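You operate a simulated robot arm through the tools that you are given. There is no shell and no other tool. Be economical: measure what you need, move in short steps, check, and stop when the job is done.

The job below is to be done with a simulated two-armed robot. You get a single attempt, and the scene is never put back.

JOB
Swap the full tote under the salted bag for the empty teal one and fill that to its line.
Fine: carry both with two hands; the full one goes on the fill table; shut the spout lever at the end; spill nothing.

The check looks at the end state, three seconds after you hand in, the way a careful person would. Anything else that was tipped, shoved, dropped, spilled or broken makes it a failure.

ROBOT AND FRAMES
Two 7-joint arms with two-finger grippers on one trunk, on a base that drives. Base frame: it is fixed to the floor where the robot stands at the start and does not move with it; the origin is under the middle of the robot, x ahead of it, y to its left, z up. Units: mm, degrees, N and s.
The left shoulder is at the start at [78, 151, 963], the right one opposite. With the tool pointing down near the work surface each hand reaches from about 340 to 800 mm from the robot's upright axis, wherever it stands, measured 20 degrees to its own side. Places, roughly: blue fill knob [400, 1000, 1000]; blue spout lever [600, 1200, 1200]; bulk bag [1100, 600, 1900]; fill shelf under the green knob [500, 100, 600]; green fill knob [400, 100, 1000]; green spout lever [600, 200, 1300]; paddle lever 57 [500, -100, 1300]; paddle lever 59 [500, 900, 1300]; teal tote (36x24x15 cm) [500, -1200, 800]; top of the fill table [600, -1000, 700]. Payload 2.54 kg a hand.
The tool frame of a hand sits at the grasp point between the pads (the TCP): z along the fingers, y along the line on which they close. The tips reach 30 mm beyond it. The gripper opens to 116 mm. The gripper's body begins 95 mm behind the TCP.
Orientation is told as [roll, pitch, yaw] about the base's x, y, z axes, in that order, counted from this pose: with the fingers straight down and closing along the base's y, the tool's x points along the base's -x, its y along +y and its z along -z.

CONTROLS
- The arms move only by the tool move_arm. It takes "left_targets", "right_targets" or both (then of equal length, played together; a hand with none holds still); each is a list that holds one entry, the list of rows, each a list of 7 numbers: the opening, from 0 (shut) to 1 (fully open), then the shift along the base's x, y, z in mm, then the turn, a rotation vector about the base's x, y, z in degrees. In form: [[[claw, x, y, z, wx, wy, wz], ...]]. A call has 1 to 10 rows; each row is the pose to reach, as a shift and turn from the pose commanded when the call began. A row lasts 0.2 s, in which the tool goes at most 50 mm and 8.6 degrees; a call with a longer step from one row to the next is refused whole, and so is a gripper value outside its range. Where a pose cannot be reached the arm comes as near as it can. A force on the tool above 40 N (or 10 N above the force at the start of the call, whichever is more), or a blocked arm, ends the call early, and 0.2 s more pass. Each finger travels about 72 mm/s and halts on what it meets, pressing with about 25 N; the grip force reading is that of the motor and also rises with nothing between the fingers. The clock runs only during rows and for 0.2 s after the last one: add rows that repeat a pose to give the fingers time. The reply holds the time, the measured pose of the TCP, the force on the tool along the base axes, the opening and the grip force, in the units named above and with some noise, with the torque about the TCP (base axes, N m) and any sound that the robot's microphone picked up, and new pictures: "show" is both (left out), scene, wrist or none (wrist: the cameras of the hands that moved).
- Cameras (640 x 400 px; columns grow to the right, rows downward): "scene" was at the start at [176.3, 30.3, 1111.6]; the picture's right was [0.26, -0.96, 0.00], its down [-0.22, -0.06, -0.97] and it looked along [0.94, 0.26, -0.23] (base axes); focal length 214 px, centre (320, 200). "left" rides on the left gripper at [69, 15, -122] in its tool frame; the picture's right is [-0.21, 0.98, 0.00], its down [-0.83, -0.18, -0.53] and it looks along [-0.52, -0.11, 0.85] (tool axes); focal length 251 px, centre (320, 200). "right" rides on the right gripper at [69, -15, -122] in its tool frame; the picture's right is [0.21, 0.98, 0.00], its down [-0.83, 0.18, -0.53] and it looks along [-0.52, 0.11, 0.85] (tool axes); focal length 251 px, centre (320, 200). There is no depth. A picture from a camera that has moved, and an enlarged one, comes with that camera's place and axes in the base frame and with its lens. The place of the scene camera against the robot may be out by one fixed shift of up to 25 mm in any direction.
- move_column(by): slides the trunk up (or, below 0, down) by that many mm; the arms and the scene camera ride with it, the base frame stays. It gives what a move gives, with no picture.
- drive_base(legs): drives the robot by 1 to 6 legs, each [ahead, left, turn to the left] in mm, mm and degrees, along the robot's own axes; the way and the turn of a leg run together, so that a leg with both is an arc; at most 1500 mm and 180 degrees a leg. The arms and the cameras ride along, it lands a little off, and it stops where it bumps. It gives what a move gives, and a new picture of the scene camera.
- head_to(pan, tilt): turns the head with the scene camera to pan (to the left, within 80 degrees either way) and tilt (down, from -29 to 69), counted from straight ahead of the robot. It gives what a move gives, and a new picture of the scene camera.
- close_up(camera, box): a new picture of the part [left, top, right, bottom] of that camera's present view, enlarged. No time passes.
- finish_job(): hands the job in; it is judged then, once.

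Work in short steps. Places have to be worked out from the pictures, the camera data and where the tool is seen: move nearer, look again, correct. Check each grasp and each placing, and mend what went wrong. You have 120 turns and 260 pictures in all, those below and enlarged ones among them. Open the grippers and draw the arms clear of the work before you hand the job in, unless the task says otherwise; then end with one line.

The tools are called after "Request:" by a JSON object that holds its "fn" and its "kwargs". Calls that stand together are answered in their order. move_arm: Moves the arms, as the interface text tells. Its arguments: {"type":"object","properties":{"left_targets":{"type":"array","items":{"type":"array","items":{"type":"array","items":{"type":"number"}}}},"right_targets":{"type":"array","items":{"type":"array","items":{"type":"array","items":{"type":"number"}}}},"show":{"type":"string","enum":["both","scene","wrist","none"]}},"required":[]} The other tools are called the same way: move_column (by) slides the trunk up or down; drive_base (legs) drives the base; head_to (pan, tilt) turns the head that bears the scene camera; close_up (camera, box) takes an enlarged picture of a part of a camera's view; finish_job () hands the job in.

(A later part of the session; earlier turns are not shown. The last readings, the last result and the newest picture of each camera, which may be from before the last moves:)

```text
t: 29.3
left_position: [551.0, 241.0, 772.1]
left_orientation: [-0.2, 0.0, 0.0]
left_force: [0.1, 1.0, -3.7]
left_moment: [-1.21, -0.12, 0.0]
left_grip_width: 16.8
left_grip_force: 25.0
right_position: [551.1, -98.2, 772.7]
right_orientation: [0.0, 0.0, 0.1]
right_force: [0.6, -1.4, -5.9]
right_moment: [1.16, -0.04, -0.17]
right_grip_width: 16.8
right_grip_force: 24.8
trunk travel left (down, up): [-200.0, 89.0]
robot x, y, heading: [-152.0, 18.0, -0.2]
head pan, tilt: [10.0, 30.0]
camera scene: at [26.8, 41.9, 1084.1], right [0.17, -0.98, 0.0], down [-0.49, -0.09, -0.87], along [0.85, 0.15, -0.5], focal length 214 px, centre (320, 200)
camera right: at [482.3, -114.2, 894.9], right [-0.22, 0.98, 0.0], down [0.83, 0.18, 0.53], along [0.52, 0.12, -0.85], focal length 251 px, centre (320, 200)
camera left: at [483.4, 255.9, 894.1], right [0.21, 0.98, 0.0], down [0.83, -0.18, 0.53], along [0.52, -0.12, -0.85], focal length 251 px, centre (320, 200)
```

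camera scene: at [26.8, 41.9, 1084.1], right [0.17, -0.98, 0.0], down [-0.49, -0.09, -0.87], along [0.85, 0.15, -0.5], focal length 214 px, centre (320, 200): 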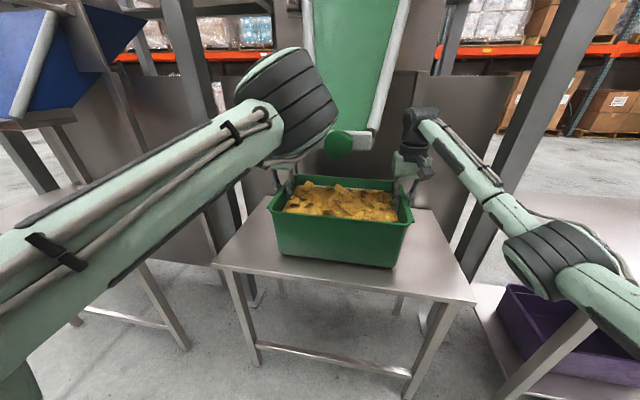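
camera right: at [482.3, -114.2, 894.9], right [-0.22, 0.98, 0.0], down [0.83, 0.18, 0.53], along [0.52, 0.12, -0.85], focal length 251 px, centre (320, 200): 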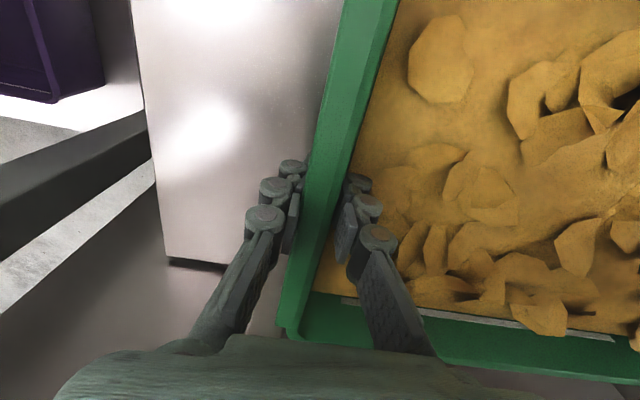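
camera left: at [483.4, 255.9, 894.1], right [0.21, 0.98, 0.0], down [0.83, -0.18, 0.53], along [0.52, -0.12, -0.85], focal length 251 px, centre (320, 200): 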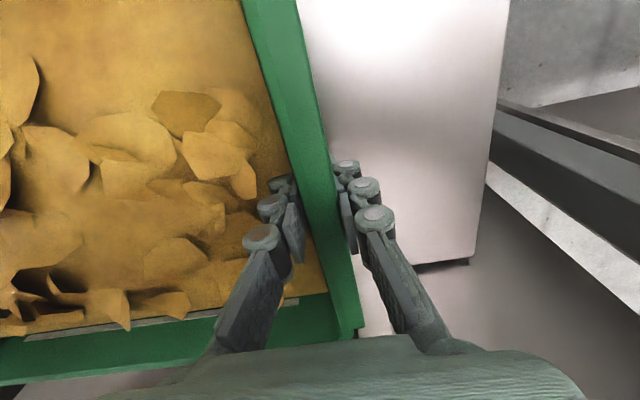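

The lift is clean, at about 1 kg in total and level. I raise a little more and back straight out, clear of the chute.

Request:
{"fn": "move_arm", "kwargs": {"left_targets": [[[0, 0, 0, 8, 0, 0, 0], [0, 0, 0, 16, 0, 0, 0]]], "right_targets": [[[0, 0, 0, 8, 0, 0, 0], [0, 0, 0, 16, 0, 0, 0]]], "show": "none"}}

Request:
{"fn": "drive_base", "kwargs": {"legs": [[-150, 0, 0], [-200, 0, 0]]}}

Request:
{"fn": "head_to", "kwargs": {"pan": -45, "tilt": 20}}

```text
t: 29.9
left_position: [551.6, 240.4, 788.0]
left_orientation: [-0.1, 0.1, -0.1]
left_force: [-0.4, -2.3, -4.7]
left_moment: [-1.18, 0.06, -0.12]
left_grip_width: 16.6
left_grip_force: 24.9
right_position: [550.5, -98.0, 788.9]
right_orientation: [0.1, 0.0, 0.1]
right_force: [1.4, 2.8, -5.2]
right_moment: [1.23, -0.19, -0.2]
right_grip_width: 16.7
right_grip_force: 24.8
trunk travel left (down, up): [-200.0, 89.0]
robot x, y, heading: [-152.3, 19.7, 0.3]
head pan, tilt: [10.0, 30.0]
```

```text
t: 32.5
left_position: [200.4, 240.0, 788.3]
left_orientation: [-0.2, 0.1, 0.0]
left_force: [-1.1, -12.9, -5.5]
left_moment: [-1.19, 0.15, -0.13]
left_grip_width: 16.6
left_grip_force: 25.2
right_position: [199.6, -98.4, 788.6]
right_orientation: [0.1, 0.1, 0.0]
right_force: [0.9, 14.0, -5.1]
right_moment: [1.22, -0.3, -0.25]
right_grip_width: 16.6
right_grip_force: 25.0
trunk travel left (down, up): [-200.0, 89.0]
robot x, y, heading: [-499.8, 19.3, -0.1]
head pan, tilt: [10.0, 30.0]
camera scene: at [-324.4, 42.0, 1084.3], right [0.17, -0.98, 0.0], down [-0.49, -0.09, -0.87], along [0.85, 0.15, -0.5], focal length 214 px, centre (320, 200)
```

scene: 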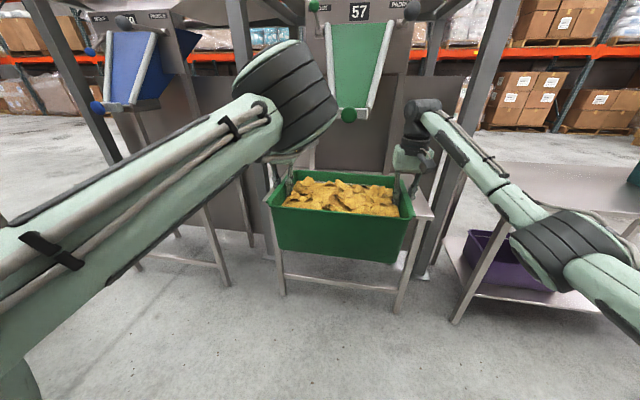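

```text
t: 33.7
left_position: [201.5, 239.7, 787.1]
left_orientation: [-0.2, 0.2, -0.1]
left_force: [-0.7, 0.0, -4.6]
left_moment: [-1.2, -0.12, -0.08]
left_grip_width: 16.7
left_grip_force: 25.0
right_position: [199.4, -98.3, 789.0]
right_orientation: [0.1, 0.1, 0.0]
right_force: [0.8, -0.3, -4.3]
right_moment: [1.19, 0.04, -0.21]
right_grip_width: 16.7
right_grip_force: 25.2
trunk travel left (down, up): [-200.0, 89.0]
robot x, y, heading: [-502.6, 20.9, -0.1]
head pan, tilt: [-45.0, 20.0]
camera scene: at [-347.2, -39.5, 1100.2], right [-0.71, -0.71, 0.0], down [-0.24, 0.24, -0.94], along [0.66, -0.66, -0.34], focal length 214 px, centre (320, 200)
```

scene: 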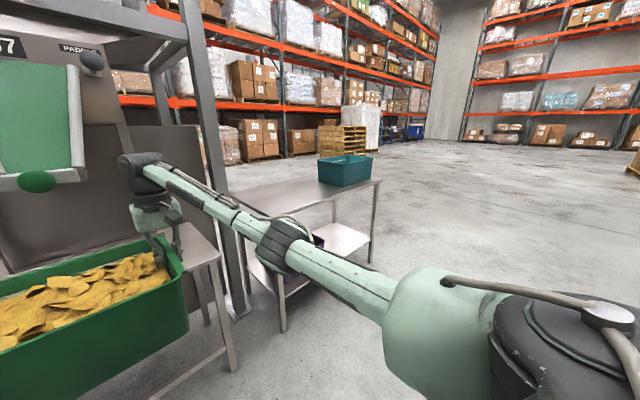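

Clear. I raise the trunk so that the tote clears the table height, back a bit more and strafe right to look squarely at the fill table.

Request:
{"fn": "move_column", "kwargs": {"by": 85}}

Request:
{"fn": "drive_base", "kwargs": {"legs": [[-120, 0, 0], [0, -850, 0]]}}

Request:
{"fn": "head_to", "kwargs": {"pan": -12, "tilt": 25}}

```text
t: 34.9
left_position: [201.0, 241.2, 871.8]
left_orientation: [-0.1, 0.0, -0.1]
left_force: [-0.4, -0.3, -5.1]
left_moment: [-1.16, 0.04, -0.11]
left_grip_width: 16.8
left_grip_force: 24.8
right_position: [200.0, -98.4, 872.4]
right_orientation: [0.0, 0.2, 0.0]
right_force: [1.0, -0.2, -5.2]
right_moment: [1.17, -0.07, -0.18]
right_grip_width: 16.6
right_grip_force: 25.2
trunk travel left (down, up): [-285.0, 4.0]
robot x, y, heading: [-499.8, 17.9, -0.1]
head pan, tilt: [-45.0, 20.0]
```

```text
t: 44.3
left_position: [81.0, -605.2, 871.4]
left_orientation: [-0.1, 0.2, 0.2]
left_force: [-1.5, -1.4, -4.6]
left_moment: [-1.16, -0.08, -0.12]
left_grip_width: 16.7
left_grip_force: 25.5
right_position: [81.6, -943.4, 873.4]
right_orientation: [0.0, 0.2, 0.3]
right_force: [0.5, 1.1, -5.1]
right_moment: [1.21, -0.03, -0.22]
right_grip_width: 16.5
right_grip_force: 25.3
trunk travel left (down, up): [-285.0, 4.0]
robot x, y, heading: [-619.9, -825.3, 0.4]
head pan, tilt: [-45.0, 20.0]
camera scene: at [-465.5, -888.4, 1185.2], right [-0.7, -0.71, 0.0], down [-0.24, 0.24, -0.94], along [0.67, -0.66, -0.34], focal length 214 px, centre (320, 200)
```

scene: 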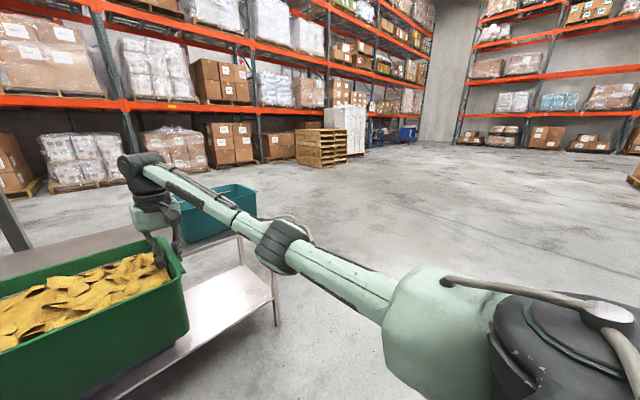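

```text
t: 45.3
left_position: [80.9, -604.4, 871.3]
left_orientation: [-0.2, 0.0, 0.3]
left_force: [-1.2, 0.1, -5.0]
left_moment: [-1.24, -0.22, -0.03]
left_grip_width: 16.5
left_grip_force: 25.1
right_position: [82.0, -944.1, 873.9]
right_orientation: [0.1, 0.1, 0.3]
right_force: [0.8, -0.8, -6.0]
right_moment: [1.23, 0.13, -0.19]
right_grip_width: 16.8
right_grip_force: 25.2
trunk travel left (down, up): [-285.0, 4.0]
robot x, y, heading: [-618.8, -828.4, 0.3]
head pan, tilt: [-12.0, 25.0]
camera scene: at [-441.5, -841.6, 1177.1], right [-0.2, -0.98, 0.0], down [-0.41, 0.09, -0.91], along [0.89, -0.18, -0.42], focal length 214 px, centre (320, 200)
```

scene: 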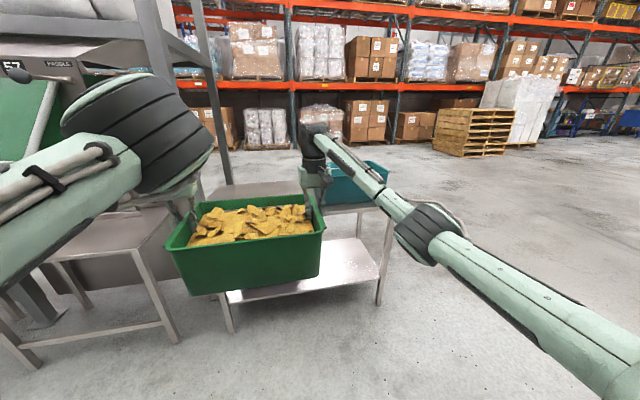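

The tote hides the table, so I raise both hands 60 mm for clearance, drive forward part way and use the wrist cameras.

Request:
{"fn": "move_arm", "kwargs": {"left_targets": [[[0, 0, 0, 15, 0, 0, 0], [0, 0, 0, 30, 0, 0, 0], [0, 0, 0, 45, 0, 0, 0], [0, 0, 0, 60, 0, 0, 0]]], "right_targets": [[[0, 0, 0, 15, 0, 0, 0], [0, 0, 0, 30, 0, 0, 0], [0, 0, 0, 45, 0, 0, 0], [0, 0, 0, 60, 0, 0, 0]]], "show": "none"}}

Request:
{"fn": "drive_base", "kwargs": {"legs": [[240, 40, 0]]}}

Request:
{"fn": "close_up", "kwargs": {"camera": "right", "box": [0, 0, 640, 400]}}

Request:
{"fn": "close_up", "kwargs": {"camera": "left", "box": [0, 0, 640, 400]}}

```text
t: 46.3
left_position: [80.2, -605.0, 932.8]
left_orientation: [-0.2, 0.2, 0.3]
left_force: [-1.8, 4.7, -5.0]
left_moment: [-1.12, 0.03, -0.27]
left_grip_width: 16.6
left_grip_force: 25.4
right_position: [80.0, -944.7, 934.8]
right_orientation: [0.0, 0.2, 0.3]
right_force: [1.5, -3.9, -4.8]
right_moment: [1.21, -0.12, -0.19]
right_grip_width: 16.1
right_grip_force: 25.0
trunk travel left (down, up): [-285.0, 4.0]
robot x, y, heading: [-617.9, -830.3, 0.1]
head pan, tilt: [-12.0, 25.0]
```

```text
t: 48.1
left_position: [324.0, -564.5, 931.9]
left_orientation: [-0.1, 0.1, 0.2]
left_force: [-1.3, 9.5, -6.5]
left_moment: [-1.19, 0.31, -0.31]
left_grip_width: 17.1
left_grip_force: 25.2
right_position: [324.9, -903.2, 933.7]
right_orientation: [0.0, 0.1, 0.3]
right_force: [2.5, -9.9, -5.8]
right_moment: [1.18, -0.44, -0.31]
right_grip_width: 16.6
right_grip_force: 25.0
trunk travel left (down, up): [-285.0, 4.0]
robot x, y, heading: [-380.6, -787.2, 0.3]
head pan, tilt: [-12.0, 25.0]
camera scene: at [-198.2, -800.7, 1177.0], right [-0.2, -0.98, 0.0], down [-0.42, 0.09, -0.91], along [0.89, -0.18, -0.42], focal length 214 px, centre (320, 200)
```

scene: 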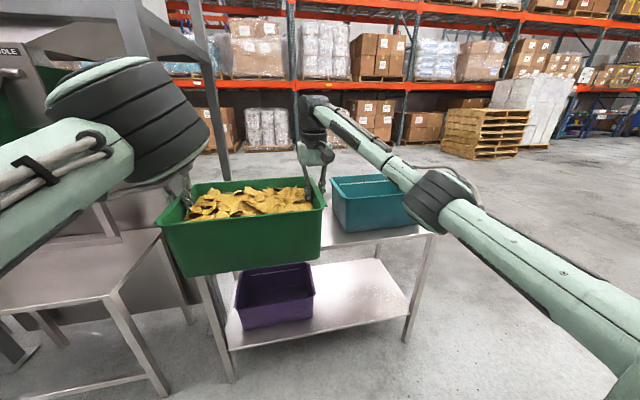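

```text
1.00 times, centred on (320, 200) of right (not enlarged: the box is as wide or as high as the picture)
camera zoom: at [255.9, -919.7, 1056.1], right [-0.22, 0.98, 0.0], down [0.83, 0.19, 0.53], along [0.52, 0.12, -0.85], focal length 251 px, centre (320, 200)
```

zoom: 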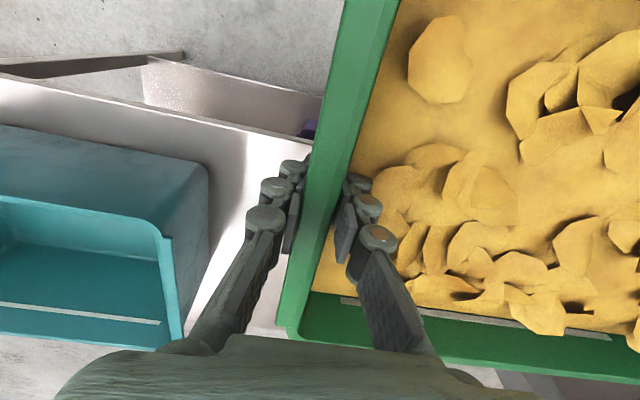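

```text
1.00 times, centred on (320, 200) of left (not enlarged: the box is as wide or as high as the picture)
camera zoom: at [256.4, -549.9, 1053.7], right [0.21, 0.98, 0.0], down [0.83, -0.18, 0.53], along [0.52, -0.11, -0.85], focal length 251 px, centre (320, 200)
```

zoom: 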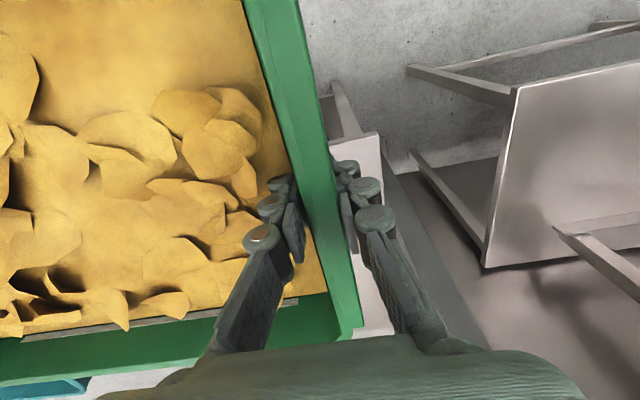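

The table front edge is at x≈380, its left edge at y≈−492, and the teal tote's left rim at y≈−1025, so the teal tote is nearly axis-aligned. I'll set the full tote at about (520, −760), driving forward at height.

Request:
{"fn": "drive_base", "kwargs": {"legs": [[196, -26, 0]]}}

Request:
{"fn": "close_up", "kwargs": {"camera": "right", "box": [0, 0, 640, 400]}}

Request:
{"fn": "close_up", "kwargs": {"camera": "left", "box": [0, 0, 640, 400]}}

```text
t: 49.7
left_position: [521.5, -588.8, 932.0]
left_orientation: [-0.1, 0.2, 0.4]
left_force: [-0.9, 1.4, -4.8]
left_moment: [-1.22, -0.09, -0.21]
left_grip_width: 16.9
left_grip_force: 24.8
right_position: [521.6, -928.1, 934.3]
right_orientation: [0.0, 0.0, 0.4]
right_force: [1.8, -1.9, -6.3]
right_moment: [1.17, 0.01, -0.24]
right_grip_width: 16.6
right_grip_force: 24.9
trunk travel left (down, up): [-285.0, 4.0]
robot x, y, heading: [-178.9, -815.2, 0.5]
head pan, tilt: [-12.0, 25.0]
camera scene: at [-0.4, -825.2, 1177.0], right [-0.2, -0.98, 0.0], down [-0.42, 0.09, -0.91], along [0.89, -0.18, -0.42], focal length 214 px, centre (320, 200)
```

scene: 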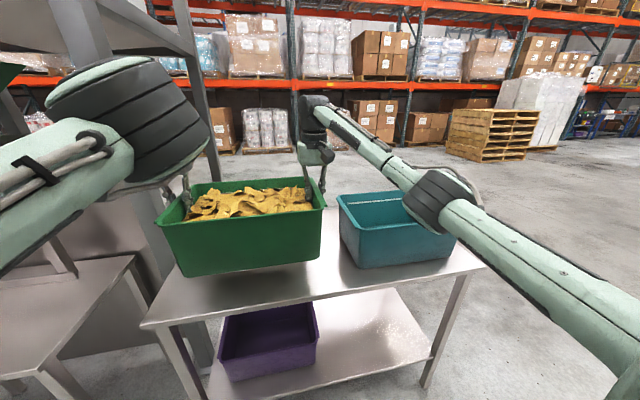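

```text
1.00 times, centred on (320, 200) of right (not enlarged: the box is as wide or as high as the picture)
camera zoom: at [453.8, -944.2, 1056.0], right [-0.22, 0.98, 0.0], down [0.83, 0.19, 0.53], along [0.52, 0.12, -0.85], focal length 251 px, centre (320, 200)
```

zoom: 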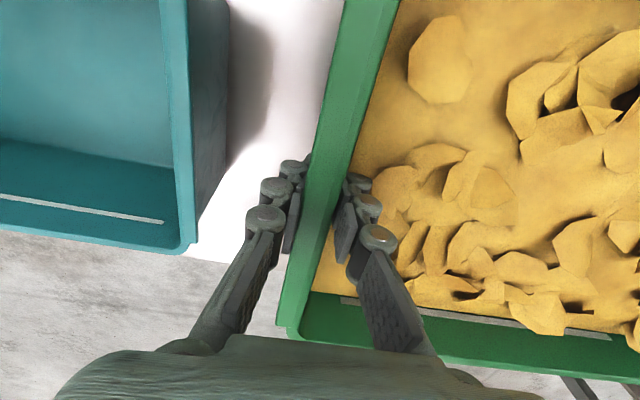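

```text
1.00 times, centred on (320, 200) of left (not enlarged: the box is as wide or as high as the picture)
camera zoom: at [454.2, -574.3, 1053.6], right [0.21, 0.98, 0.0], down [0.83, -0.18, 0.53], along [0.52, -0.11, -0.85], focal length 251 px, centre (320, 200)
```

zoom: 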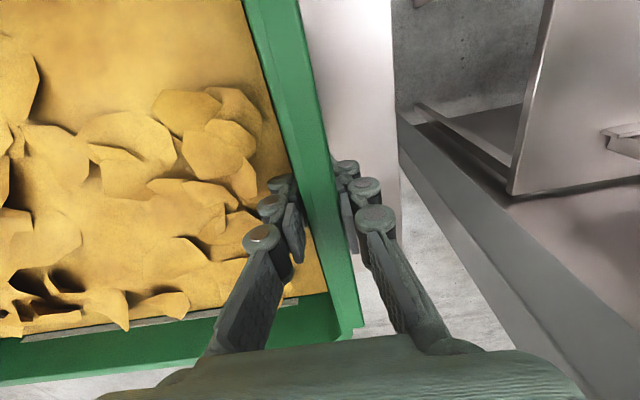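

The tote hangs well inside the table top, with the teal tote about 80 mm to its right. I lower 50 mm and check.

Request:
{"fn": "move_arm", "kwargs": {"left_targets": [[[0, 0, 0, -14, 0, 0, 0], [0, 0, 0, -28, 0, 0, 0], [0, 0, 0, -42, 0, 0, 0], [0, 0, 0, -50, 0, 0, 0]]], "right_targets": [[[0, 0, 0, -14, 0, 0, 0], [0, 0, 0, -28, 0, 0, 0], [0, 0, 0, -43, 0, 0, 0], [0, 0, 0, -52, 0, 0, 0]]], "show": "scene"}}

```text
t: 50.7
left_position: [522.2, -588.0, 880.9]
left_orientation: [0.0, 0.2, 0.4]
left_force: [-1.6, 3.7, -6.0]
left_moment: [-1.13, -0.21, -0.22]
left_grip_width: 16.5
left_grip_force: 25.3
right_position: [520.8, -928.0, 882.0]
right_orientation: [0.1, 0.1, 0.3]
right_force: [1.2, -4.7, -4.6]
right_moment: [1.22, 0.13, -0.25]
right_grip_width: 16.6
right_grip_force: 24.9
trunk travel left (down, up): [-285.0, 4.0]
robot x, y, heading: [-176.6, -810.4, 0.2]
head pan, tilt: [-12.0, 25.0]
camera scene: at [-0.9, -825.1, 1177.1], right [-0.2, -0.98, 0.0], down [-0.41, 0.09, -0.91], along [0.89, -0.18, -0.42], focal length 214 px, centre (320, 200)
```

scene: 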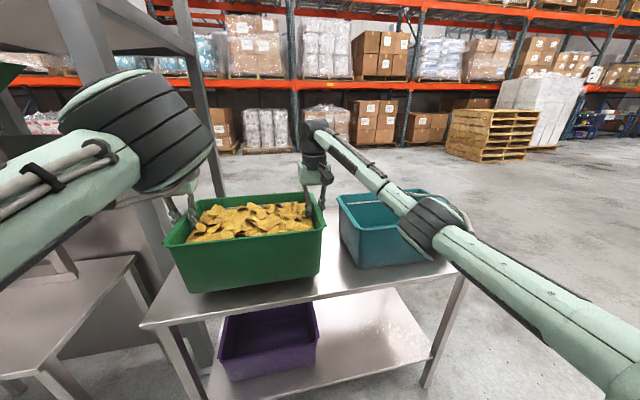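

The full rim is still about 20 mm above the teal one. I lower slowly in 4 mm rows and look for contact.

Request:
{"fn": "move_arm", "kwargs": {"left_targets": [[[0, 0, 0, -4, 0, 0, 0], [0, 0, 0, -8, 0, 0, 0], [0, 0, 0, -12, 0, 0, 0], [0, 0, 0, -15, 0, 0, 0]]], "right_targets": [[[0, 0, 0, -4, 0, 0, 0], [0, 0, 0, -8, 0, 0, 0], [0, 0, 0, -12, 0, 0, 0], [0, 0, 0, -15, 0, 0, 0]]], "show": "none"}}

Request:
{"fn": "move_arm", "kwargs": {"left_targets": [[[0, 0, 0, -2, 0, 0, 0], [0, 0, 0, -4, 0, 0, 0]]], "right_targets": [[[0, 0, 0, -2, 0, 0, 0], [0, 0, 0, -4, 0, 0, 0]]], "show": "scene"}}

```text
t: 51.7
left_position: [521.3, -588.4, 865.0]
left_orientation: [-0.2, 0.2, 0.3]
left_force: [-1.9, 4.2, -5.2]
left_moment: [-1.19, 0.32, -0.26]
left_grip_width: 16.7
left_grip_force: 24.6
right_position: [519.9, -927.6, 866.0]
right_orientation: [0.1, 0.0, 0.3]
right_force: [2.2, -3.2, -5.6]
right_moment: [1.13, -0.38, -0.36]
right_grip_width: 16.6
right_grip_force: 25.2
trunk travel left (down, up): [-285.0, 4.0]
robot x, y, heading: [-180.8, -812.0, 0.2]
head pan, tilt: [-12.0, 25.0]
```

```text
t: 52.3
left_position: [520.0, -588.3, 863.1]
left_orientation: [-0.1, 0.1, 0.4]
left_force: [-1.7, 1.3, -4.8]
left_moment: [-1.25, 0.12, -0.18]
left_grip_width: 16.7
left_grip_force: 25.1
right_position: [521.0, -927.6, 863.1]
right_orientation: [0.1, 0.1, 0.4]
right_force: [1.4, -2.2, -5.4]
right_moment: [1.14, -0.24, -0.26]
right_grip_width: 16.7
right_grip_force: 24.6
trunk travel left (down, up): [-285.0, 4.0]
robot x, y, heading: [-175.8, -809.1, 0.3]
head pan, tilt: [-12.0, 25.0]
camera scene: at [-1.0, -825.2, 1177.1], right [-0.2, -0.98, 0.0], down [-0.41, 0.09, -0.91], along [0.89, -0.18, -0.42], focal length 214 px, centre (320, 200)
```

scene: 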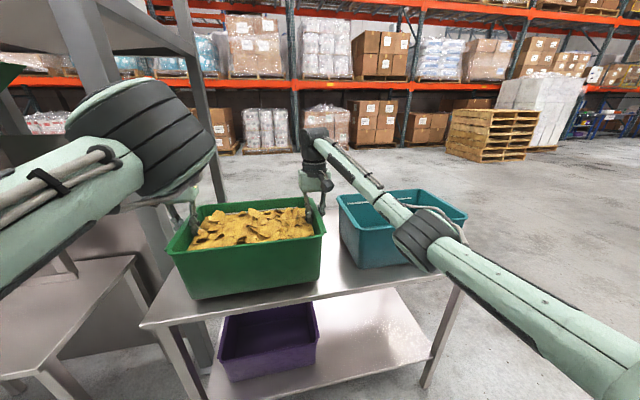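

No contact yet and the elbow is clear of the teal tote. I keep lowering slowly.

Request:
{"fn": "move_arm", "kwargs": {"left_targets": [[[0, 0, 0, -3, 0, 0, 0], [0, 0, 0, -6, 0, 0, 0], [0, 0, 0, -8, 0, 0, 0]]], "right_targets": [[[0, 0, 0, -3, 0, 0, 0], [0, 0, 0, -6, 0, 0, 0], [0, 0, 0, -8, 0, 0, 0]]], "show": "none"}}

Request:
{"fn": "move_arm", "kwargs": {"left_targets": [[[0, 0, 0, -3, 0, 0, 0], [0, 0, 0, -6, 0, 0, 0]]], "right_targets": [[[0, 0, 0, -3, 0, 0, 0], [0, 0, 0, -6, 0, 0, 0]]], "show": "scene"}}

```text
t: 53.1
left_position: [521.3, -589.5, 854.6]
left_orientation: [-0.2, 0.1, 0.3]
left_force: [-1.9, 1.2, -5.2]
left_moment: [-1.16, -0.18, -0.2]
left_grip_width: 16.4
left_grip_force: 25.3
right_position: [521.5, -926.5, 855.4]
right_orientation: [0.2, 0.1, 0.4]
right_force: [1.1, -0.2, -4.4]
right_moment: [1.27, 0.05, -0.3]
right_grip_width: 16.8
right_grip_force: 24.4
trunk travel left (down, up): [-285.0, 4.0]
robot x, y, heading: [-179.9, -811.3, 0.3]
head pan, tilt: [-12.0, 25.0]
```

```text
t: 53.7
left_position: [521.0, -588.0, 849.0]
left_orientation: [-0.2, 0.1, 0.3]
left_force: [-0.6, -1.6, -4.9]
left_moment: [-1.19, -0.15, -0.14]
left_grip_width: 16.6
left_grip_force: 25.6
right_position: [521.1, -927.2, 849.1]
right_orientation: [0.1, 0.1, 0.2]
right_force: [1.3, 0.8, -5.6]
right_moment: [1.14, 0.02, -0.24]
right_grip_width: 17.0
right_grip_force: 25.5
trunk travel left (down, up): [-285.0, 4.0]
robot x, y, heading: [-179.3, -809.8, 0.3]
head pan, tilt: [-12.0, 25.0]
camera scene: at [-0.9, -825.2, 1177.1], right [-0.2, -0.98, 0.0], down [-0.41, 0.09, -0.91], along [0.89, -0.18, -0.42], focal length 214 px, centre (320, 200)
```

scene: 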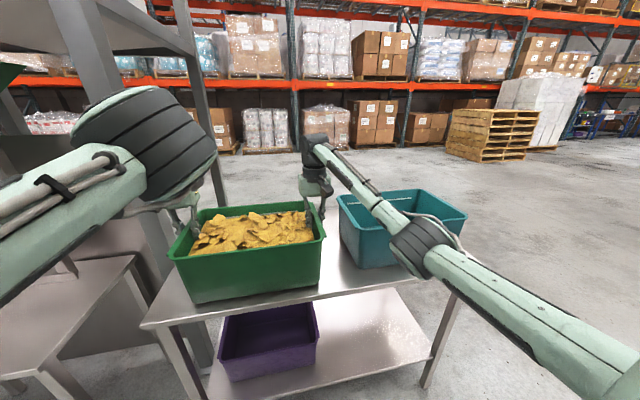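

Still hanging free, so I continue.

Request:
{"fn": "move_arm", "kwargs": {"left_targets": [[[0, 0, 0, -3, 0, 0, 0], [0, 0, 0, -6, 0, 0, 0], [0, 0, 0, -8, 0, 0, 0]]], "right_targets": [[[0, 0, 0, -3, 0, 0, 0], [0, 0, 0, -6, 0, 0, 0], [0, 0, 0, -8, 0, 0, 0]]], "show": "none"}}

Request:
{"fn": "move_arm", "kwargs": {"left_targets": [[[0, 0, 0, -3, 0, 0, 0], [0, 0, 0, -6, 0, 0, 0]]], "right_targets": [[[0, 0, 0, -3, 0, 0, 0], [0, 0, 0, -6, 0, 0, 0]]], "show": "scene"}}

```text
t: 54.5
left_position: [521.4, -588.6, 841.1]
left_orientation: [0.0, 0.1, 0.3]
left_force: [-1.9, -3.4, -2.2]
left_moment: [-1.23, 0.14, -0.24]
left_grip_width: 16.6
left_grip_force: 24.6
right_position: [519.1, -927.4, 842.4]
right_orientation: [0.2, 0.0, 0.3]
right_force: [1.9, 2.6, -3.5]
right_moment: [1.23, 0.23, -0.3]
right_grip_width: 17.0
right_grip_force: 25.4
trunk travel left (down, up): [-285.0, 4.0]
robot x, y, heading: [-176.6, -811.7, 0.5]
head pan, tilt: [-12.0, 25.0]
```

```text
t: 55.1
left_position: [521.0, -589.2, 840.4]
left_orientation: [0.0, -0.4, 0.3]
left_force: [1.1, -2.5, 18.9]
left_moment: [-1.26, 0.65, -0.38]
left_grip_width: 16.8
left_grip_force: 24.7
right_position: [520.6, -928.7, 842.6]
right_orientation: [0.2, -0.6, 0.3]
right_force: [13.0, 2.1, 17.2]
right_moment: [1.28, 0.45, -0.28]
right_grip_width: 16.6
right_grip_force: 24.8
trunk travel left (down, up): [-285.0, 4.0]
robot x, y, heading: [-181.6, -815.2, 0.4]
head pan, tilt: [-12.0, 25.0]
camera scene: at [-4.3, -825.6, 1178.5], right [-0.2, -0.98, 0.0], down [-0.41, 0.09, -0.91], along [0.89, -0.18, -0.42], focal length 214 px, centre (320, 200)
```

scene: 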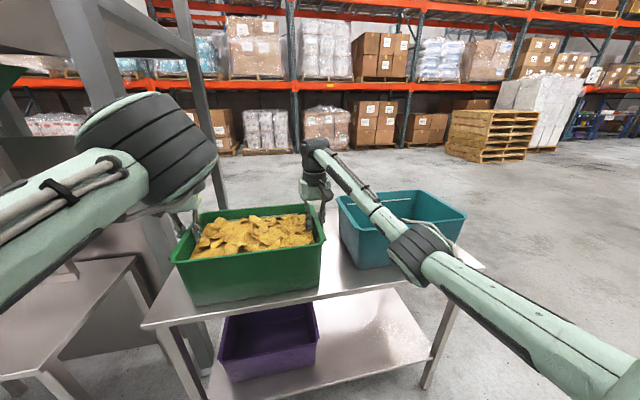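

It touched down at TCP≈841. I ease off the pressure, open gently, and rise straight up.

Request:
{"fn": "move_arm", "kwargs": {"left_targets": [[[0, 0, 0, 5, 0, 0, 0], [0.2, 0, 0, 5, 0, 0, 0], [0.3, 0, 0, 5, 0, 0, 0], [0.4, 0, 0, 5, 0, 0, 0], [0.4, 0, 0, 5, 0, 0, 0], [0.4, 0, 0, 25, 0, 0, 0], [0.4, 0, 0, 60, 0, 0, 0], [0.5, 0, 0, 100, 0, 0, 0], [0.6, 0, 0, 130, 0, 0, 0]]], "right_targets": [[[0, 0, 0, 5, 0, 0, 0], [0.2, 0, 0, 5, 0, 0, 0], [0.3, 0, 0, 5, 0, 0, 0], [0.4, 0, 0, 5, 0, 0, 0], [0.4, 0, 0, 5, 0, 0, 0], [0.4, 0, 0, 25, 0, 0, 0], [0.4, 0, 0, 60, 0, 0, 0], [0.5, 0, 0, 100, 0, 0, 0], [0.6, 0, 0, 130, 0, 0, 0]]]}}

```text
t: 57.1
left_position: [521.7, -587.6, 965.0]
left_orientation: [0.0, -0.1, 0.5]
left_force: [-0.4, 0.5, 0.2]
left_moment: [-0.03, 0.01, 0.0]
left_grip_width: 70.0
left_grip_force: 0.2
right_position: [520.9, -927.6, 966.6]
right_orientation: [0.1, -0.1, 0.3]
right_force: [-0.8, 0.1, 0.6]
right_moment: [0.0, -0.01, 0.01]
right_grip_width: 69.9
right_grip_force: 0.0
trunk travel left (down, up): [-285.0, 4.0]
robot x, y, heading: [-180.4, -811.8, 0.6]
head pan, tilt: [-12.0, 25.0]
camera scene: at [-2.5, -825.1, 1177.4], right [-0.2, -0.98, 0.0], down [-0.41, 0.09, -0.91], along [0.89, -0.18, -0.42], focal length 214 px, centre (320, 200)
camera right: at [453.2, -944.3, 1089.0], right [-0.22, 0.98, 0.0], down [0.83, 0.18, 0.53], along [0.52, 0.12, -0.85], focal length 251 px, centre (320, 200)
camera left: at [453.3, -573.4, 1088.0], right [0.21, 0.98, 0.0], down [0.83, -0.18, 0.53], along [0.52, -0.11, -0.85], focal length 251 px, centre (320, 200)
```

scene: 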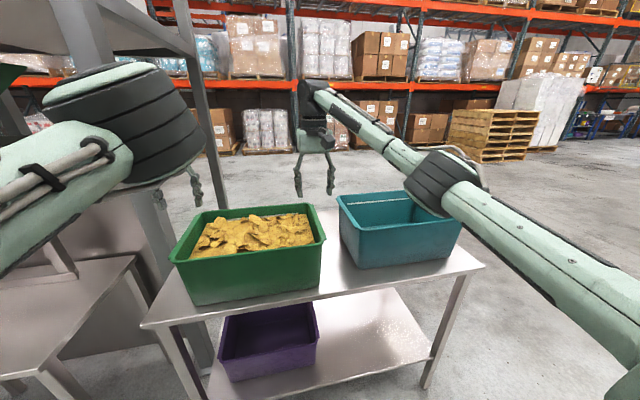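
right: 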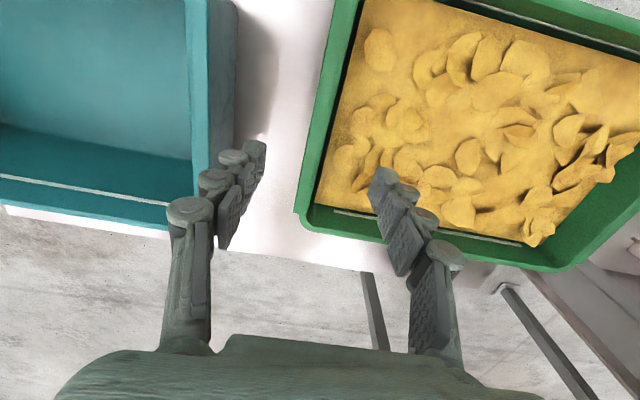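
left: 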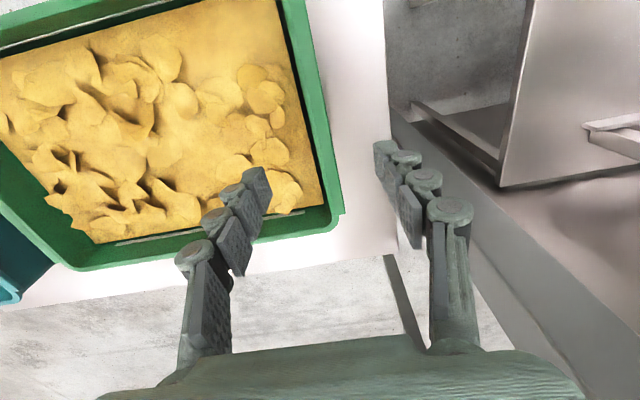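

The full tote sits fully on the fill table. Staying high, I strafe right to bring the hands over the teal tote's end walls (left end y≈−1037, centre ≈(530, −1215)).

Request:
{"fn": "drive_base", "kwargs": {"legs": [[5, -458, 0]]}}

Request:
{"fn": "close_up", "kwargs": {"camera": "right", "box": [0, 0, 640, 400]}}

Request:
{"fn": "close_up", "kwargs": {"camera": "left", "box": [0, 0, 640, 400]}}

```text
t: 62.0
left_position: [530.2, -1037.8, 964.6]
left_orientation: [-0.1, 0.1, 0.3]
left_force: [-0.7, -0.6, -0.6]
left_moment: [0.0, -0.02, 0.01]
left_grip_width: 69.8
left_grip_force: 0.1
right_position: [529.7, -1378.5, 965.4]
right_orientation: [0.0, 0.0, 0.3]
right_force: [-0.3, -0.1, 0.2]
right_moment: [-0.02, 0.02, -0.02]
right_grip_width: 69.6
right_grip_force: 0.0
trunk travel left (down, up): [-285.0, 4.0]
robot x, y, heading: [-172.2, -1263.4, 0.2]
head pan, tilt: [-12.0, 25.0]
camera scene: at [5.9, -1276.3, 1177.3], right [-0.2, -0.98, 0.0], down [-0.41, 0.09, -0.91], along [0.89, -0.18, -0.42], focal length 214 px, centre (320, 200)
```

scene: 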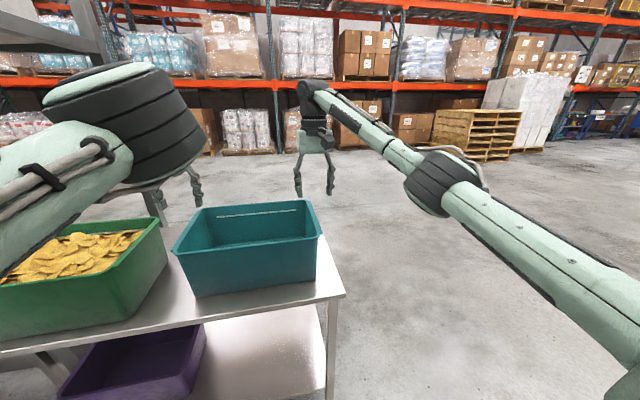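

```text
1.00 times, centred on (320, 200) of right (not enlarged: the box is as wide or as high as the picture)
camera zoom: at [461.8, -1394.7, 1088.4], right [-0.22, 0.98, 0.0], down [0.82, 0.19, 0.53], along [0.52, 0.12, -0.85], focal length 251 px, centre (320, 200)
```

zoom: 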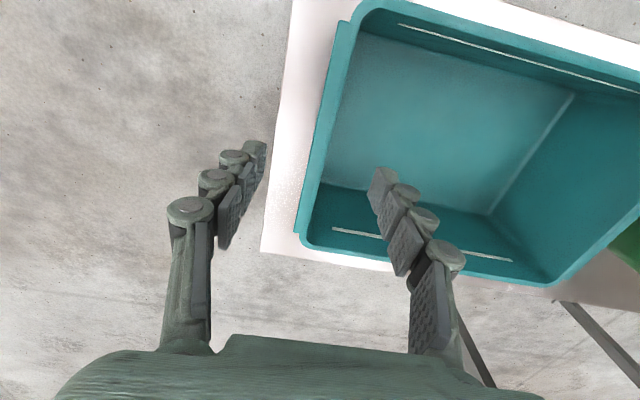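

```text
1.00 times, centred on (320, 200) of left (not enlarged: the box is as wide or as high as the picture)
camera zoom: at [461.4, -1024.0, 1087.3], right [0.21, 0.98, 0.0], down [0.83, -0.17, 0.53], along [0.52, -0.11, -0.85], focal length 251 px, centre (320, 200)
```

zoom: 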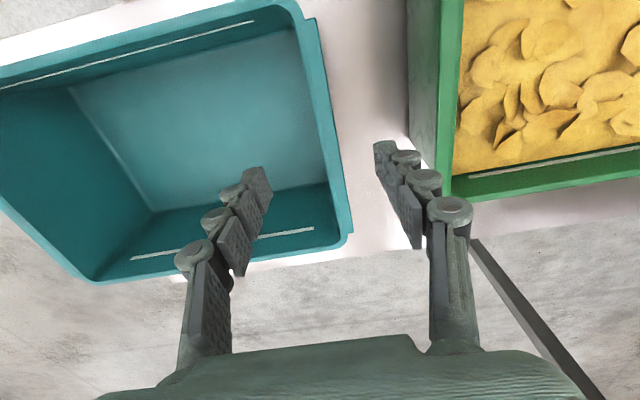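

The teal rim is at y −1378…−1030, centre (553, −1204), unrotated. I descend onto its end walls.

Request:
{"fn": "move_arm", "kwargs": {"left_targets": [[[0.6, 12, 2, -20, 0, 0, 0], [0.6, 23, 3, -45, 0, 0, 0], [0.6, 23, 3, -70, 0, 0, 0], [0.6, 23, 3, -90, 0, 0, 0], [0.6, 23, 3, -110, 0, 0, 0], [0.6, 23, 3, -128, 0, 0, 0]]], "right_targets": [[[0.6, 12, 2, -20, 0, 0, 0], [0.6, 23, 5, -45, 0, 0, 0], [0.6, 23, 5, -70, 0, 0, 0], [0.6, 23, 5, -90, 0, 0, 0], [0.6, 23, 5, -110, 0, 0, 0], [0.6, 23, 5, -129, 0, 0, 0]]], "show": "wrist"}}

```text
t: 63.4
left_position: [552.9, -1034.6, 836.9]
left_orientation: [-0.1, 0.0, 0.4]
left_force: [0.1, 0.3, -0.4]
left_moment: [0.0, 0.04, -0.03]
left_grip_width: 69.5
left_grip_force: 0.0
right_position: [555.6, -1372.8, 834.1]
right_orientation: [0.0, 0.1, 0.4]
right_force: [-0.5, 0.1, -0.4]
right_moment: [0.0, -0.01, 0.02]
right_grip_width: 69.4
right_grip_force: 0.0
trunk travel left (down, up): [-285.0, 4.0]
robot x, y, heading: [-167.6, -1267.9, 0.2]
head pan, tilt: [-12.0, 25.0]
camera right: at [486.8, -1390.1, 957.5], right [-0.22, 0.98, 0.0], down [0.83, 0.19, 0.53], along [0.52, 0.12, -0.85], focal length 251 px, centre (320, 200)
camera left: at [483.6, -1019.8, 959.6], right [0.21, 0.98, 0.0], down [0.83, -0.17, 0.53], along [0.52, -0.11, -0.85], focal length 251 px, centre (320, 200)
```

right: 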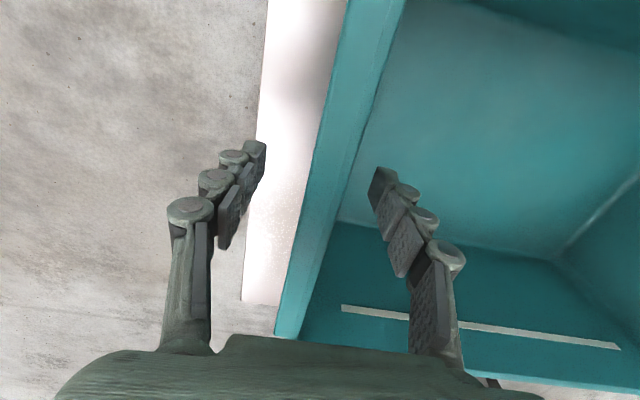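
left: 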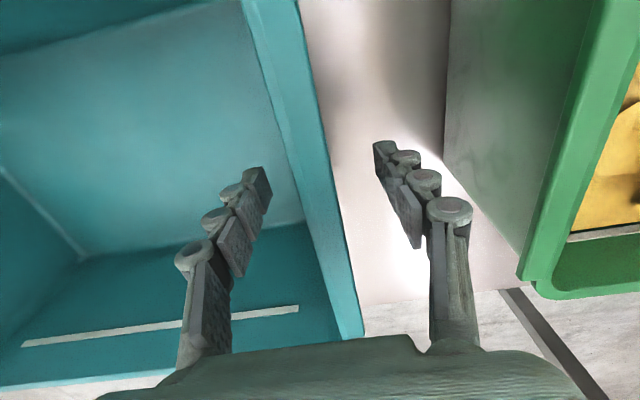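

Both walls are centred between the fingers, so I close the grippers.

Request:
{"fn": "move_arm", "kwargs": {"left_targets": [[[0.45, 0, 0, 0, 0, 0, 0], [0.35, 0, 0, 0, 0, 0, 0], [0.25, 0, 0, 0, 0, 0, 0], [0.15, 0, 0, 0, 0, 0, 0], [0.0, 0, 0, 0, 0, 0, 0], [0, 0, 0, 0, 0, 0, 0], [0, 0, 0, 0, 0, 0, 0]]], "right_targets": [[[0.45, 0, 0, 0, 0, 0, 0], [0.35, 0, 0, 0, 0, 0, 0], [0.25, 0, 0, 0, 0, 0, 0], [0.15, 0, 0, 0, 0, 0, 0], [0.0, 0, 0, 0, 0, 0, 0], [0, 0, 0, 0, 0, 0, 0], [0, 0, 0, 0, 0, 0, 0]]], "show": "none"}}

Request:
{"fn": "move_arm", "kwargs": {"left_targets": [[[0, 0, 0, 10, 0, 0, 0], [0, 0, 0, 20, 0, 0, 0], [0, 0, 0, 30, 0, 0, 0], [0, 0, 0, 40, 0, 0, 0]]], "right_targets": [[[0, 0, 0, 10, 0, 0, 0], [0, 0, 0, 21, 0, 0, 0], [0, 0, 0, 32, 0, 0, 0], [0, 0, 0, 42, 0, 0, 0]]], "show": "scene"}}

```text
t: 65.0
left_position: [551.7, -1033.8, 836.7]
left_orientation: [-0.3, 0.1, 0.4]
left_force: [-1.2, 0.9, 1.0]
left_moment: [-1.29, -0.05, -0.26]
left_grip_width: 16.3
left_grip_force: 24.8
right_position: [555.0, -1373.1, 835.4]
right_orientation: [0.2, -0.1, 0.4]
right_force: [2.8, 0.7, -0.3]
right_moment: [1.35, 0.18, -0.28]
right_grip_width: 16.5
right_grip_force: 24.8
trunk travel left (down, up): [-285.0, 4.0]
robot x, y, heading: [-169.6, -1262.9, 0.4]
head pan, tilt: [-12.0, 25.0]
```

```text
t: 66.0
left_position: [553.1, -1033.9, 876.5]
left_orientation: [-0.1, 0.1, 0.4]
left_force: [-2.9, 0.1, -2.1]
left_moment: [-1.25, 0.38, -0.54]
left_grip_width: 17.3
left_grip_force: 24.5
right_position: [554.5, -1372.3, 878.2]
right_orientation: [0.1, 0.0, 0.4]
right_force: [3.2, 0.2, -1.6]
right_moment: [1.22, -0.41, -0.5]
right_grip_width: 15.9
right_grip_force: 24.8
trunk travel left (down, up): [-285.0, 4.0]
robot x, y, heading: [-166.8, -1263.1, 0.3]
head pan, tilt: [-12.0, 25.0]
camera scene: at [6.2, -1276.2, 1177.3], right [-0.2, -0.98, 0.0], down [-0.41, 0.08, -0.91], along [0.89, -0.18, -0.42], focal length 214 px, centre (320, 200)
```

scene: 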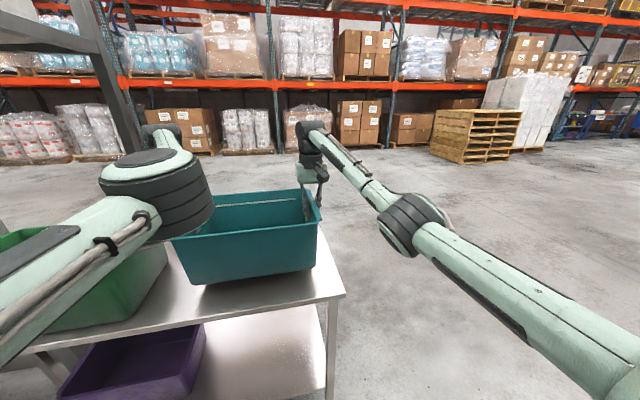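

The teal tote is lifted and level. I back off 420 mm, lower the trunk, and strafe left to the station.

Request:
{"fn": "drive_base", "kwargs": {"legs": [[-420, 0, 0]]}}

Request:
{"fn": "move_column", "kwargs": {"by": -85}}

Request:
{"fn": "drive_base", "kwargs": {"legs": [[0, 1276, 0]]}}

Request:
{"fn": "head_to", "kwargs": {"pan": 10, "tilt": 20}}

```text
t: 68.6
left_position: [127.4, -1041.0, 876.9]
left_orientation: [-0.1, 0.1, 0.0]
left_force: [-2.6, -3.0, -1.2]
left_moment: [-1.28, -0.14, -0.45]
left_grip_width: 17.3
left_grip_force: 25.1
right_position: [126.1, -1379.2, 878.1]
right_orientation: [0.1, 0.0, 0.1]
right_force: [1.6, 3.1, -2.3]
right_moment: [1.28, 0.09, -0.5]
right_grip_width: 16.2
right_grip_force: 25.3
trunk travel left (down, up): [-285.0, 4.0]
robot x, y, heading: [-593.7, -1264.1, 0.3]
head pan, tilt: [-12.0, 25.0]
camera scene: at [-421.1, -1278.9, 1177.3], right [-0.21, -0.98, 0.0], down [-0.41, 0.09, -0.91], along [0.89, -0.19, -0.42], focal length 214 px, centre (320, 200)
```

scene: 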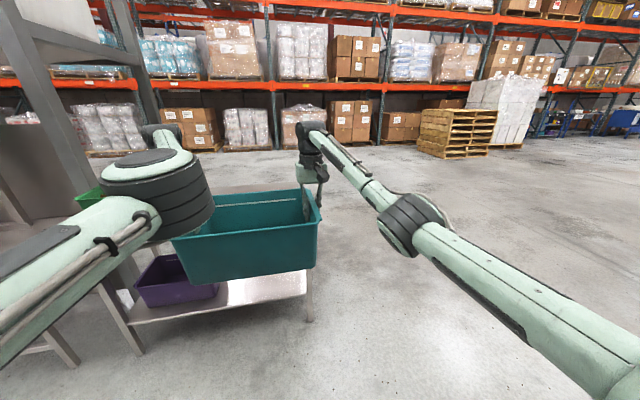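

```text
t: 69.8
left_position: [127.4, -1041.4, 792.7]
left_orientation: [0.0, 0.1, 0.0]
left_force: [-2.5, 0.1, -1.7]
left_moment: [-1.29, -0.05, -0.46]
left_grip_width: 17.3
left_grip_force: 25.0
right_position: [127.5, -1379.4, 793.3]
right_orientation: [0.1, 0.0, 0.1]
right_force: [3.1, -1.4, -2.4]
right_moment: [1.24, 0.03, -0.46]
right_grip_width: 16.2
right_grip_force: 25.0
trunk travel left (down, up): [-200.0, 89.0]
robot x, y, heading: [-600.0, -1265.6, 0.1]
head pan, tilt: [-12.0, 25.0]
```

```text
t: 82.2
left_position: [135.2, 215.6, 791.8]
left_orientation: [-0.2, 0.0, -0.6]
left_force: [-2.6, 1.5, -2.0]
left_moment: [-1.25, -0.03, -0.49]
left_grip_width: 17.3
left_grip_force: 24.9
right_position: [131.2, -121.6, 792.8]
right_orientation: [0.1, 0.1, -0.6]
right_force: [3.4, -0.7, -2.3]
right_moment: [1.31, -0.02, -0.47]
right_grip_width: 16.2
right_grip_force: 24.6
trunk travel left (down, up): [-200.0, 89.0]
robot x, y, heading: [-594.0, 2.2, -0.4]
head pan, tilt: [-12.0, 25.0]
camera scene: at [-414.9, -16.1, 1092.2], right [-0.22, -0.98, 0.0], down [-0.41, 0.09, -0.91], along [0.88, -0.2, -0.42], focal length 214 px, centre (320, 200)
```

scene: 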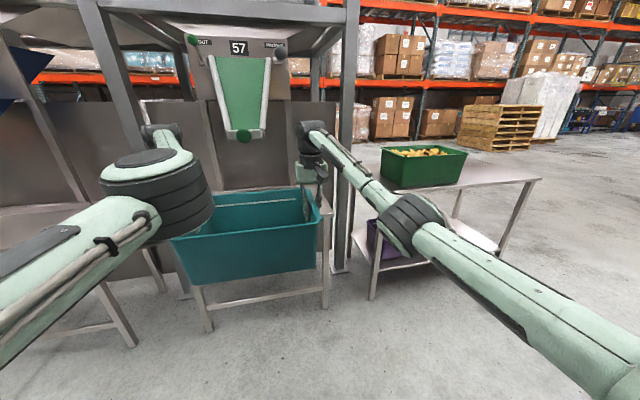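

```text
t: 83.0
left_position: [134.3, 217.6, 791.5]
left_orientation: [-0.2, 0.1, -0.6]
left_force: [-2.4, 1.6, -1.5]
left_moment: [-1.31, -0.19, -0.45]
left_grip_width: 17.4
left_grip_force: 24.9
right_position: [130.5, -123.1, 792.3]
right_orientation: [0.1, 0.2, -0.6]
right_force: [2.7, -0.8, -2.5]
right_moment: [1.29, 0.14, -0.44]
right_grip_width: 15.9
right_grip_force: 24.8
trunk travel left (down, up): [-200.0, 89.0]
robot x, y, heading: [-589.4, -3.4, -0.6]
head pan, tilt: [10.0, 20.0]
camera scene: at [-413.0, 19.1, 1100.3], right [0.16, -0.99, 0.0], down [-0.34, -0.06, -0.94], along [0.93, 0.15, -0.34], focal length 214 px, centre (320, 200)
```

scene: 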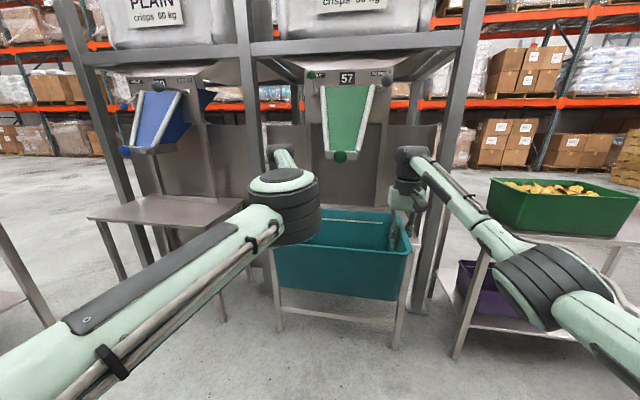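

A good view of both stations. I zoom in to compare the lever states.

Request:
{"fn": "close_up", "kwargs": {"camera": "scene", "box": [100, 50, 260, 150]}}

Request:
{"fn": "close_up", "kwargs": {"camera": "scene", "box": [270, 60, 430, 160]}}

Request:
{"fn": "drive_base", "kwargs": {"legs": [[0, 25, 0.6], [200, 0, 0]]}}

```text
4.00 times, centred on (180, 100) of scene
camera zoom: at [-413.0, 19.1, 1100.3], right [0.16, -0.99, 0.0], down [-0.34, -0.06, -0.94], along [0.93, 0.15, -0.34], focal length 858 px, centre (880, 600)
```

zoom: 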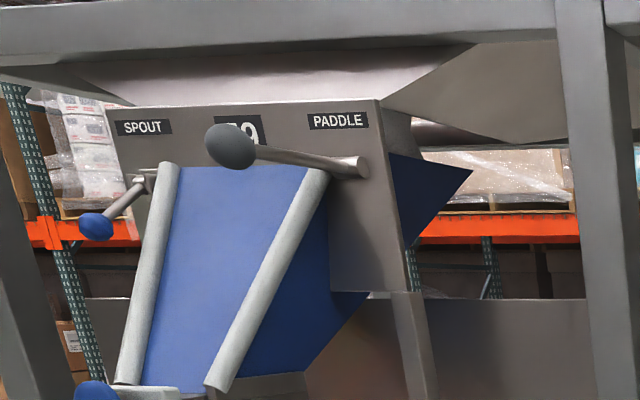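

```text
4.00 times, centred on (350, 110) of scene
camera zoom: at [-413.0, 19.1, 1100.3], right [0.16, -0.99, 0.0], down [-0.34, -0.06, -0.94], along [0.93, 0.15, -0.34], focal length 858 px, centre (200, 560)
```

zoom: 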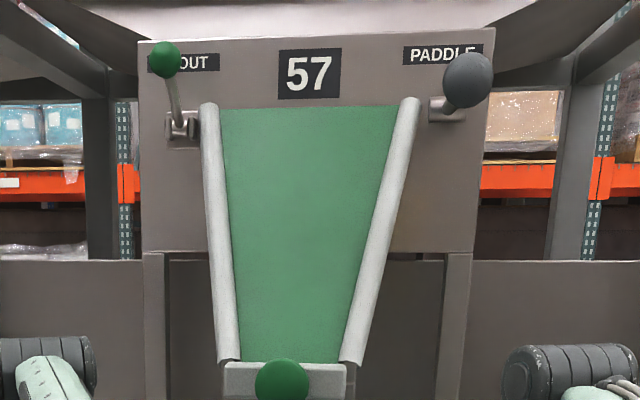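

```text
t: 85.2
left_position: [333.3, 250.8, 790.6]
left_orientation: [-0.2, 0.1, 0.1]
left_force: [-2.5, 2.4, -1.9]
left_moment: [-1.27, 0.17, -0.51]
left_grip_width: 17.3
left_grip_force: 24.6
right_position: [332.5, -88.3, 793.0]
right_orientation: [0.1, 0.1, 0.1]
right_force: [2.4, -1.4, -1.5]
right_moment: [1.27, -0.18, -0.49]
right_grip_width: 16.1
right_grip_force: 25.1
trunk travel left (down, up): [-200.0, 89.0]
robot x, y, heading: [-391.4, 22.7, -0.1]
head pan, tilt: [10.0, 20.0]
camera scene: at [-212.7, 46.2, 1100.2], right [0.18, -0.98, 0.0], down [-0.34, -0.06, -0.94], along [0.92, 0.16, -0.34], focal length 214 px, centre (320, 200)
```

scene: 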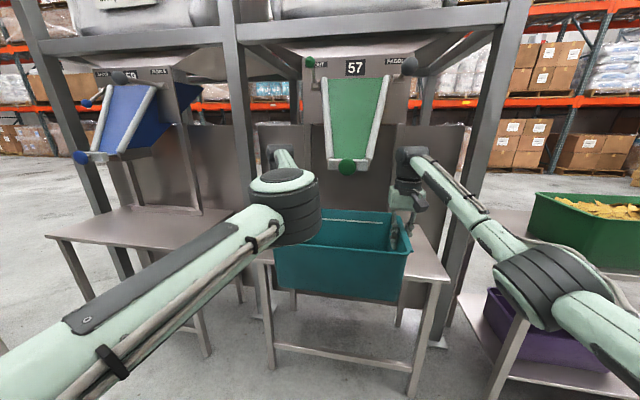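

Levers: blue (59) hangs down, green (57) points up. One state is open and the other shut, which I'll test with the tote in place. I now drive in to the original tote spot (centre (551, 72)).

Request:
{"fn": "drive_base", "kwargs": {"legs": [[218, -9, 0]]}}

Request:
{"fn": "head_to", "kwargs": {"pan": 10, "tilt": 30}}

```text
t: 86.9
left_position: [555.1, 238.8, 791.4]
left_orientation: [-0.2, 0.1, 0.1]
left_force: [-2.5, 1.7, -2.6]
left_moment: [-1.23, 0.05, -0.47]
left_grip_width: 17.4
left_grip_force: 24.8
right_position: [553.1, -99.9, 793.4]
right_orientation: [0.1, -0.1, 0.0]
right_force: [3.1, -0.6, -2.3]
right_moment: [1.25, -0.09, -0.42]
right_grip_width: 16.1
right_grip_force: 25.3
trunk travel left (down, up): [-200.0, 89.0]
robot x, y, heading: [-171.1, 12.9, 0.0]
head pan, tilt: [10.0, 20.0]
camera scene: at [8.6, 37.0, 1100.2], right [0.17, -0.98, 0.0], down [-0.34, -0.06, -0.94], along [0.93, 0.16, -0.34], focal length 214 px, centre (320, 200)
```

scene: 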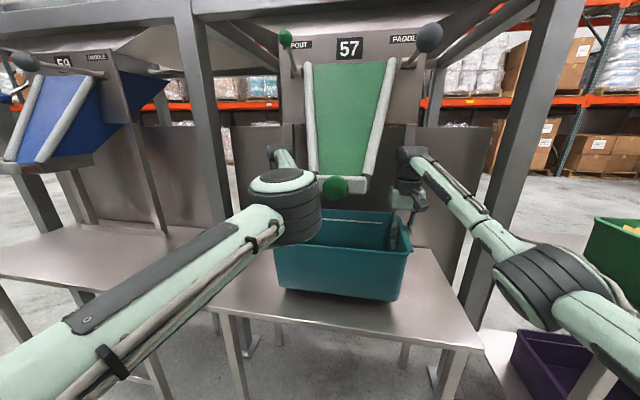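

```text
t: 87.6
left_position: [555.2, 239.5, 791.5]
left_orientation: [-0.2, 0.1, 0.1]
left_force: [-2.0, 1.3, -1.7]
left_moment: [-1.35, -0.24, -0.44]
left_grip_width: 17.2
left_grip_force: 24.9
right_position: [554.3, -99.4, 792.5]
right_orientation: [0.0, 0.0, -0.1]
right_force: [2.3, -0.6, -2.8]
right_moment: [1.34, 0.21, -0.4]
right_grip_width: 15.7
right_grip_force: 24.9
trunk travel left (down, up): [-200.0, 89.0]
robot x, y, heading: [-169.6, 15.5, -0.1]
head pan, tilt: [10.0, 30.0]
camera scene: at [5.7, 36.5, 1084.3], right [0.17, -0.98, 0.0], down [-0.49, -0.09, -0.87], along [0.85, 0.15, -0.5], focal length 214 px, centre (320, 200)
```

scene: 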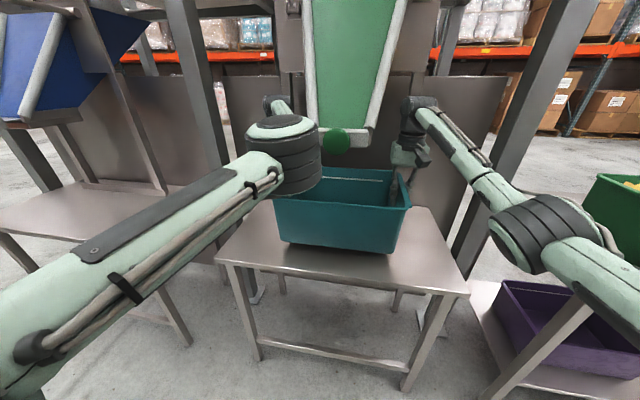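

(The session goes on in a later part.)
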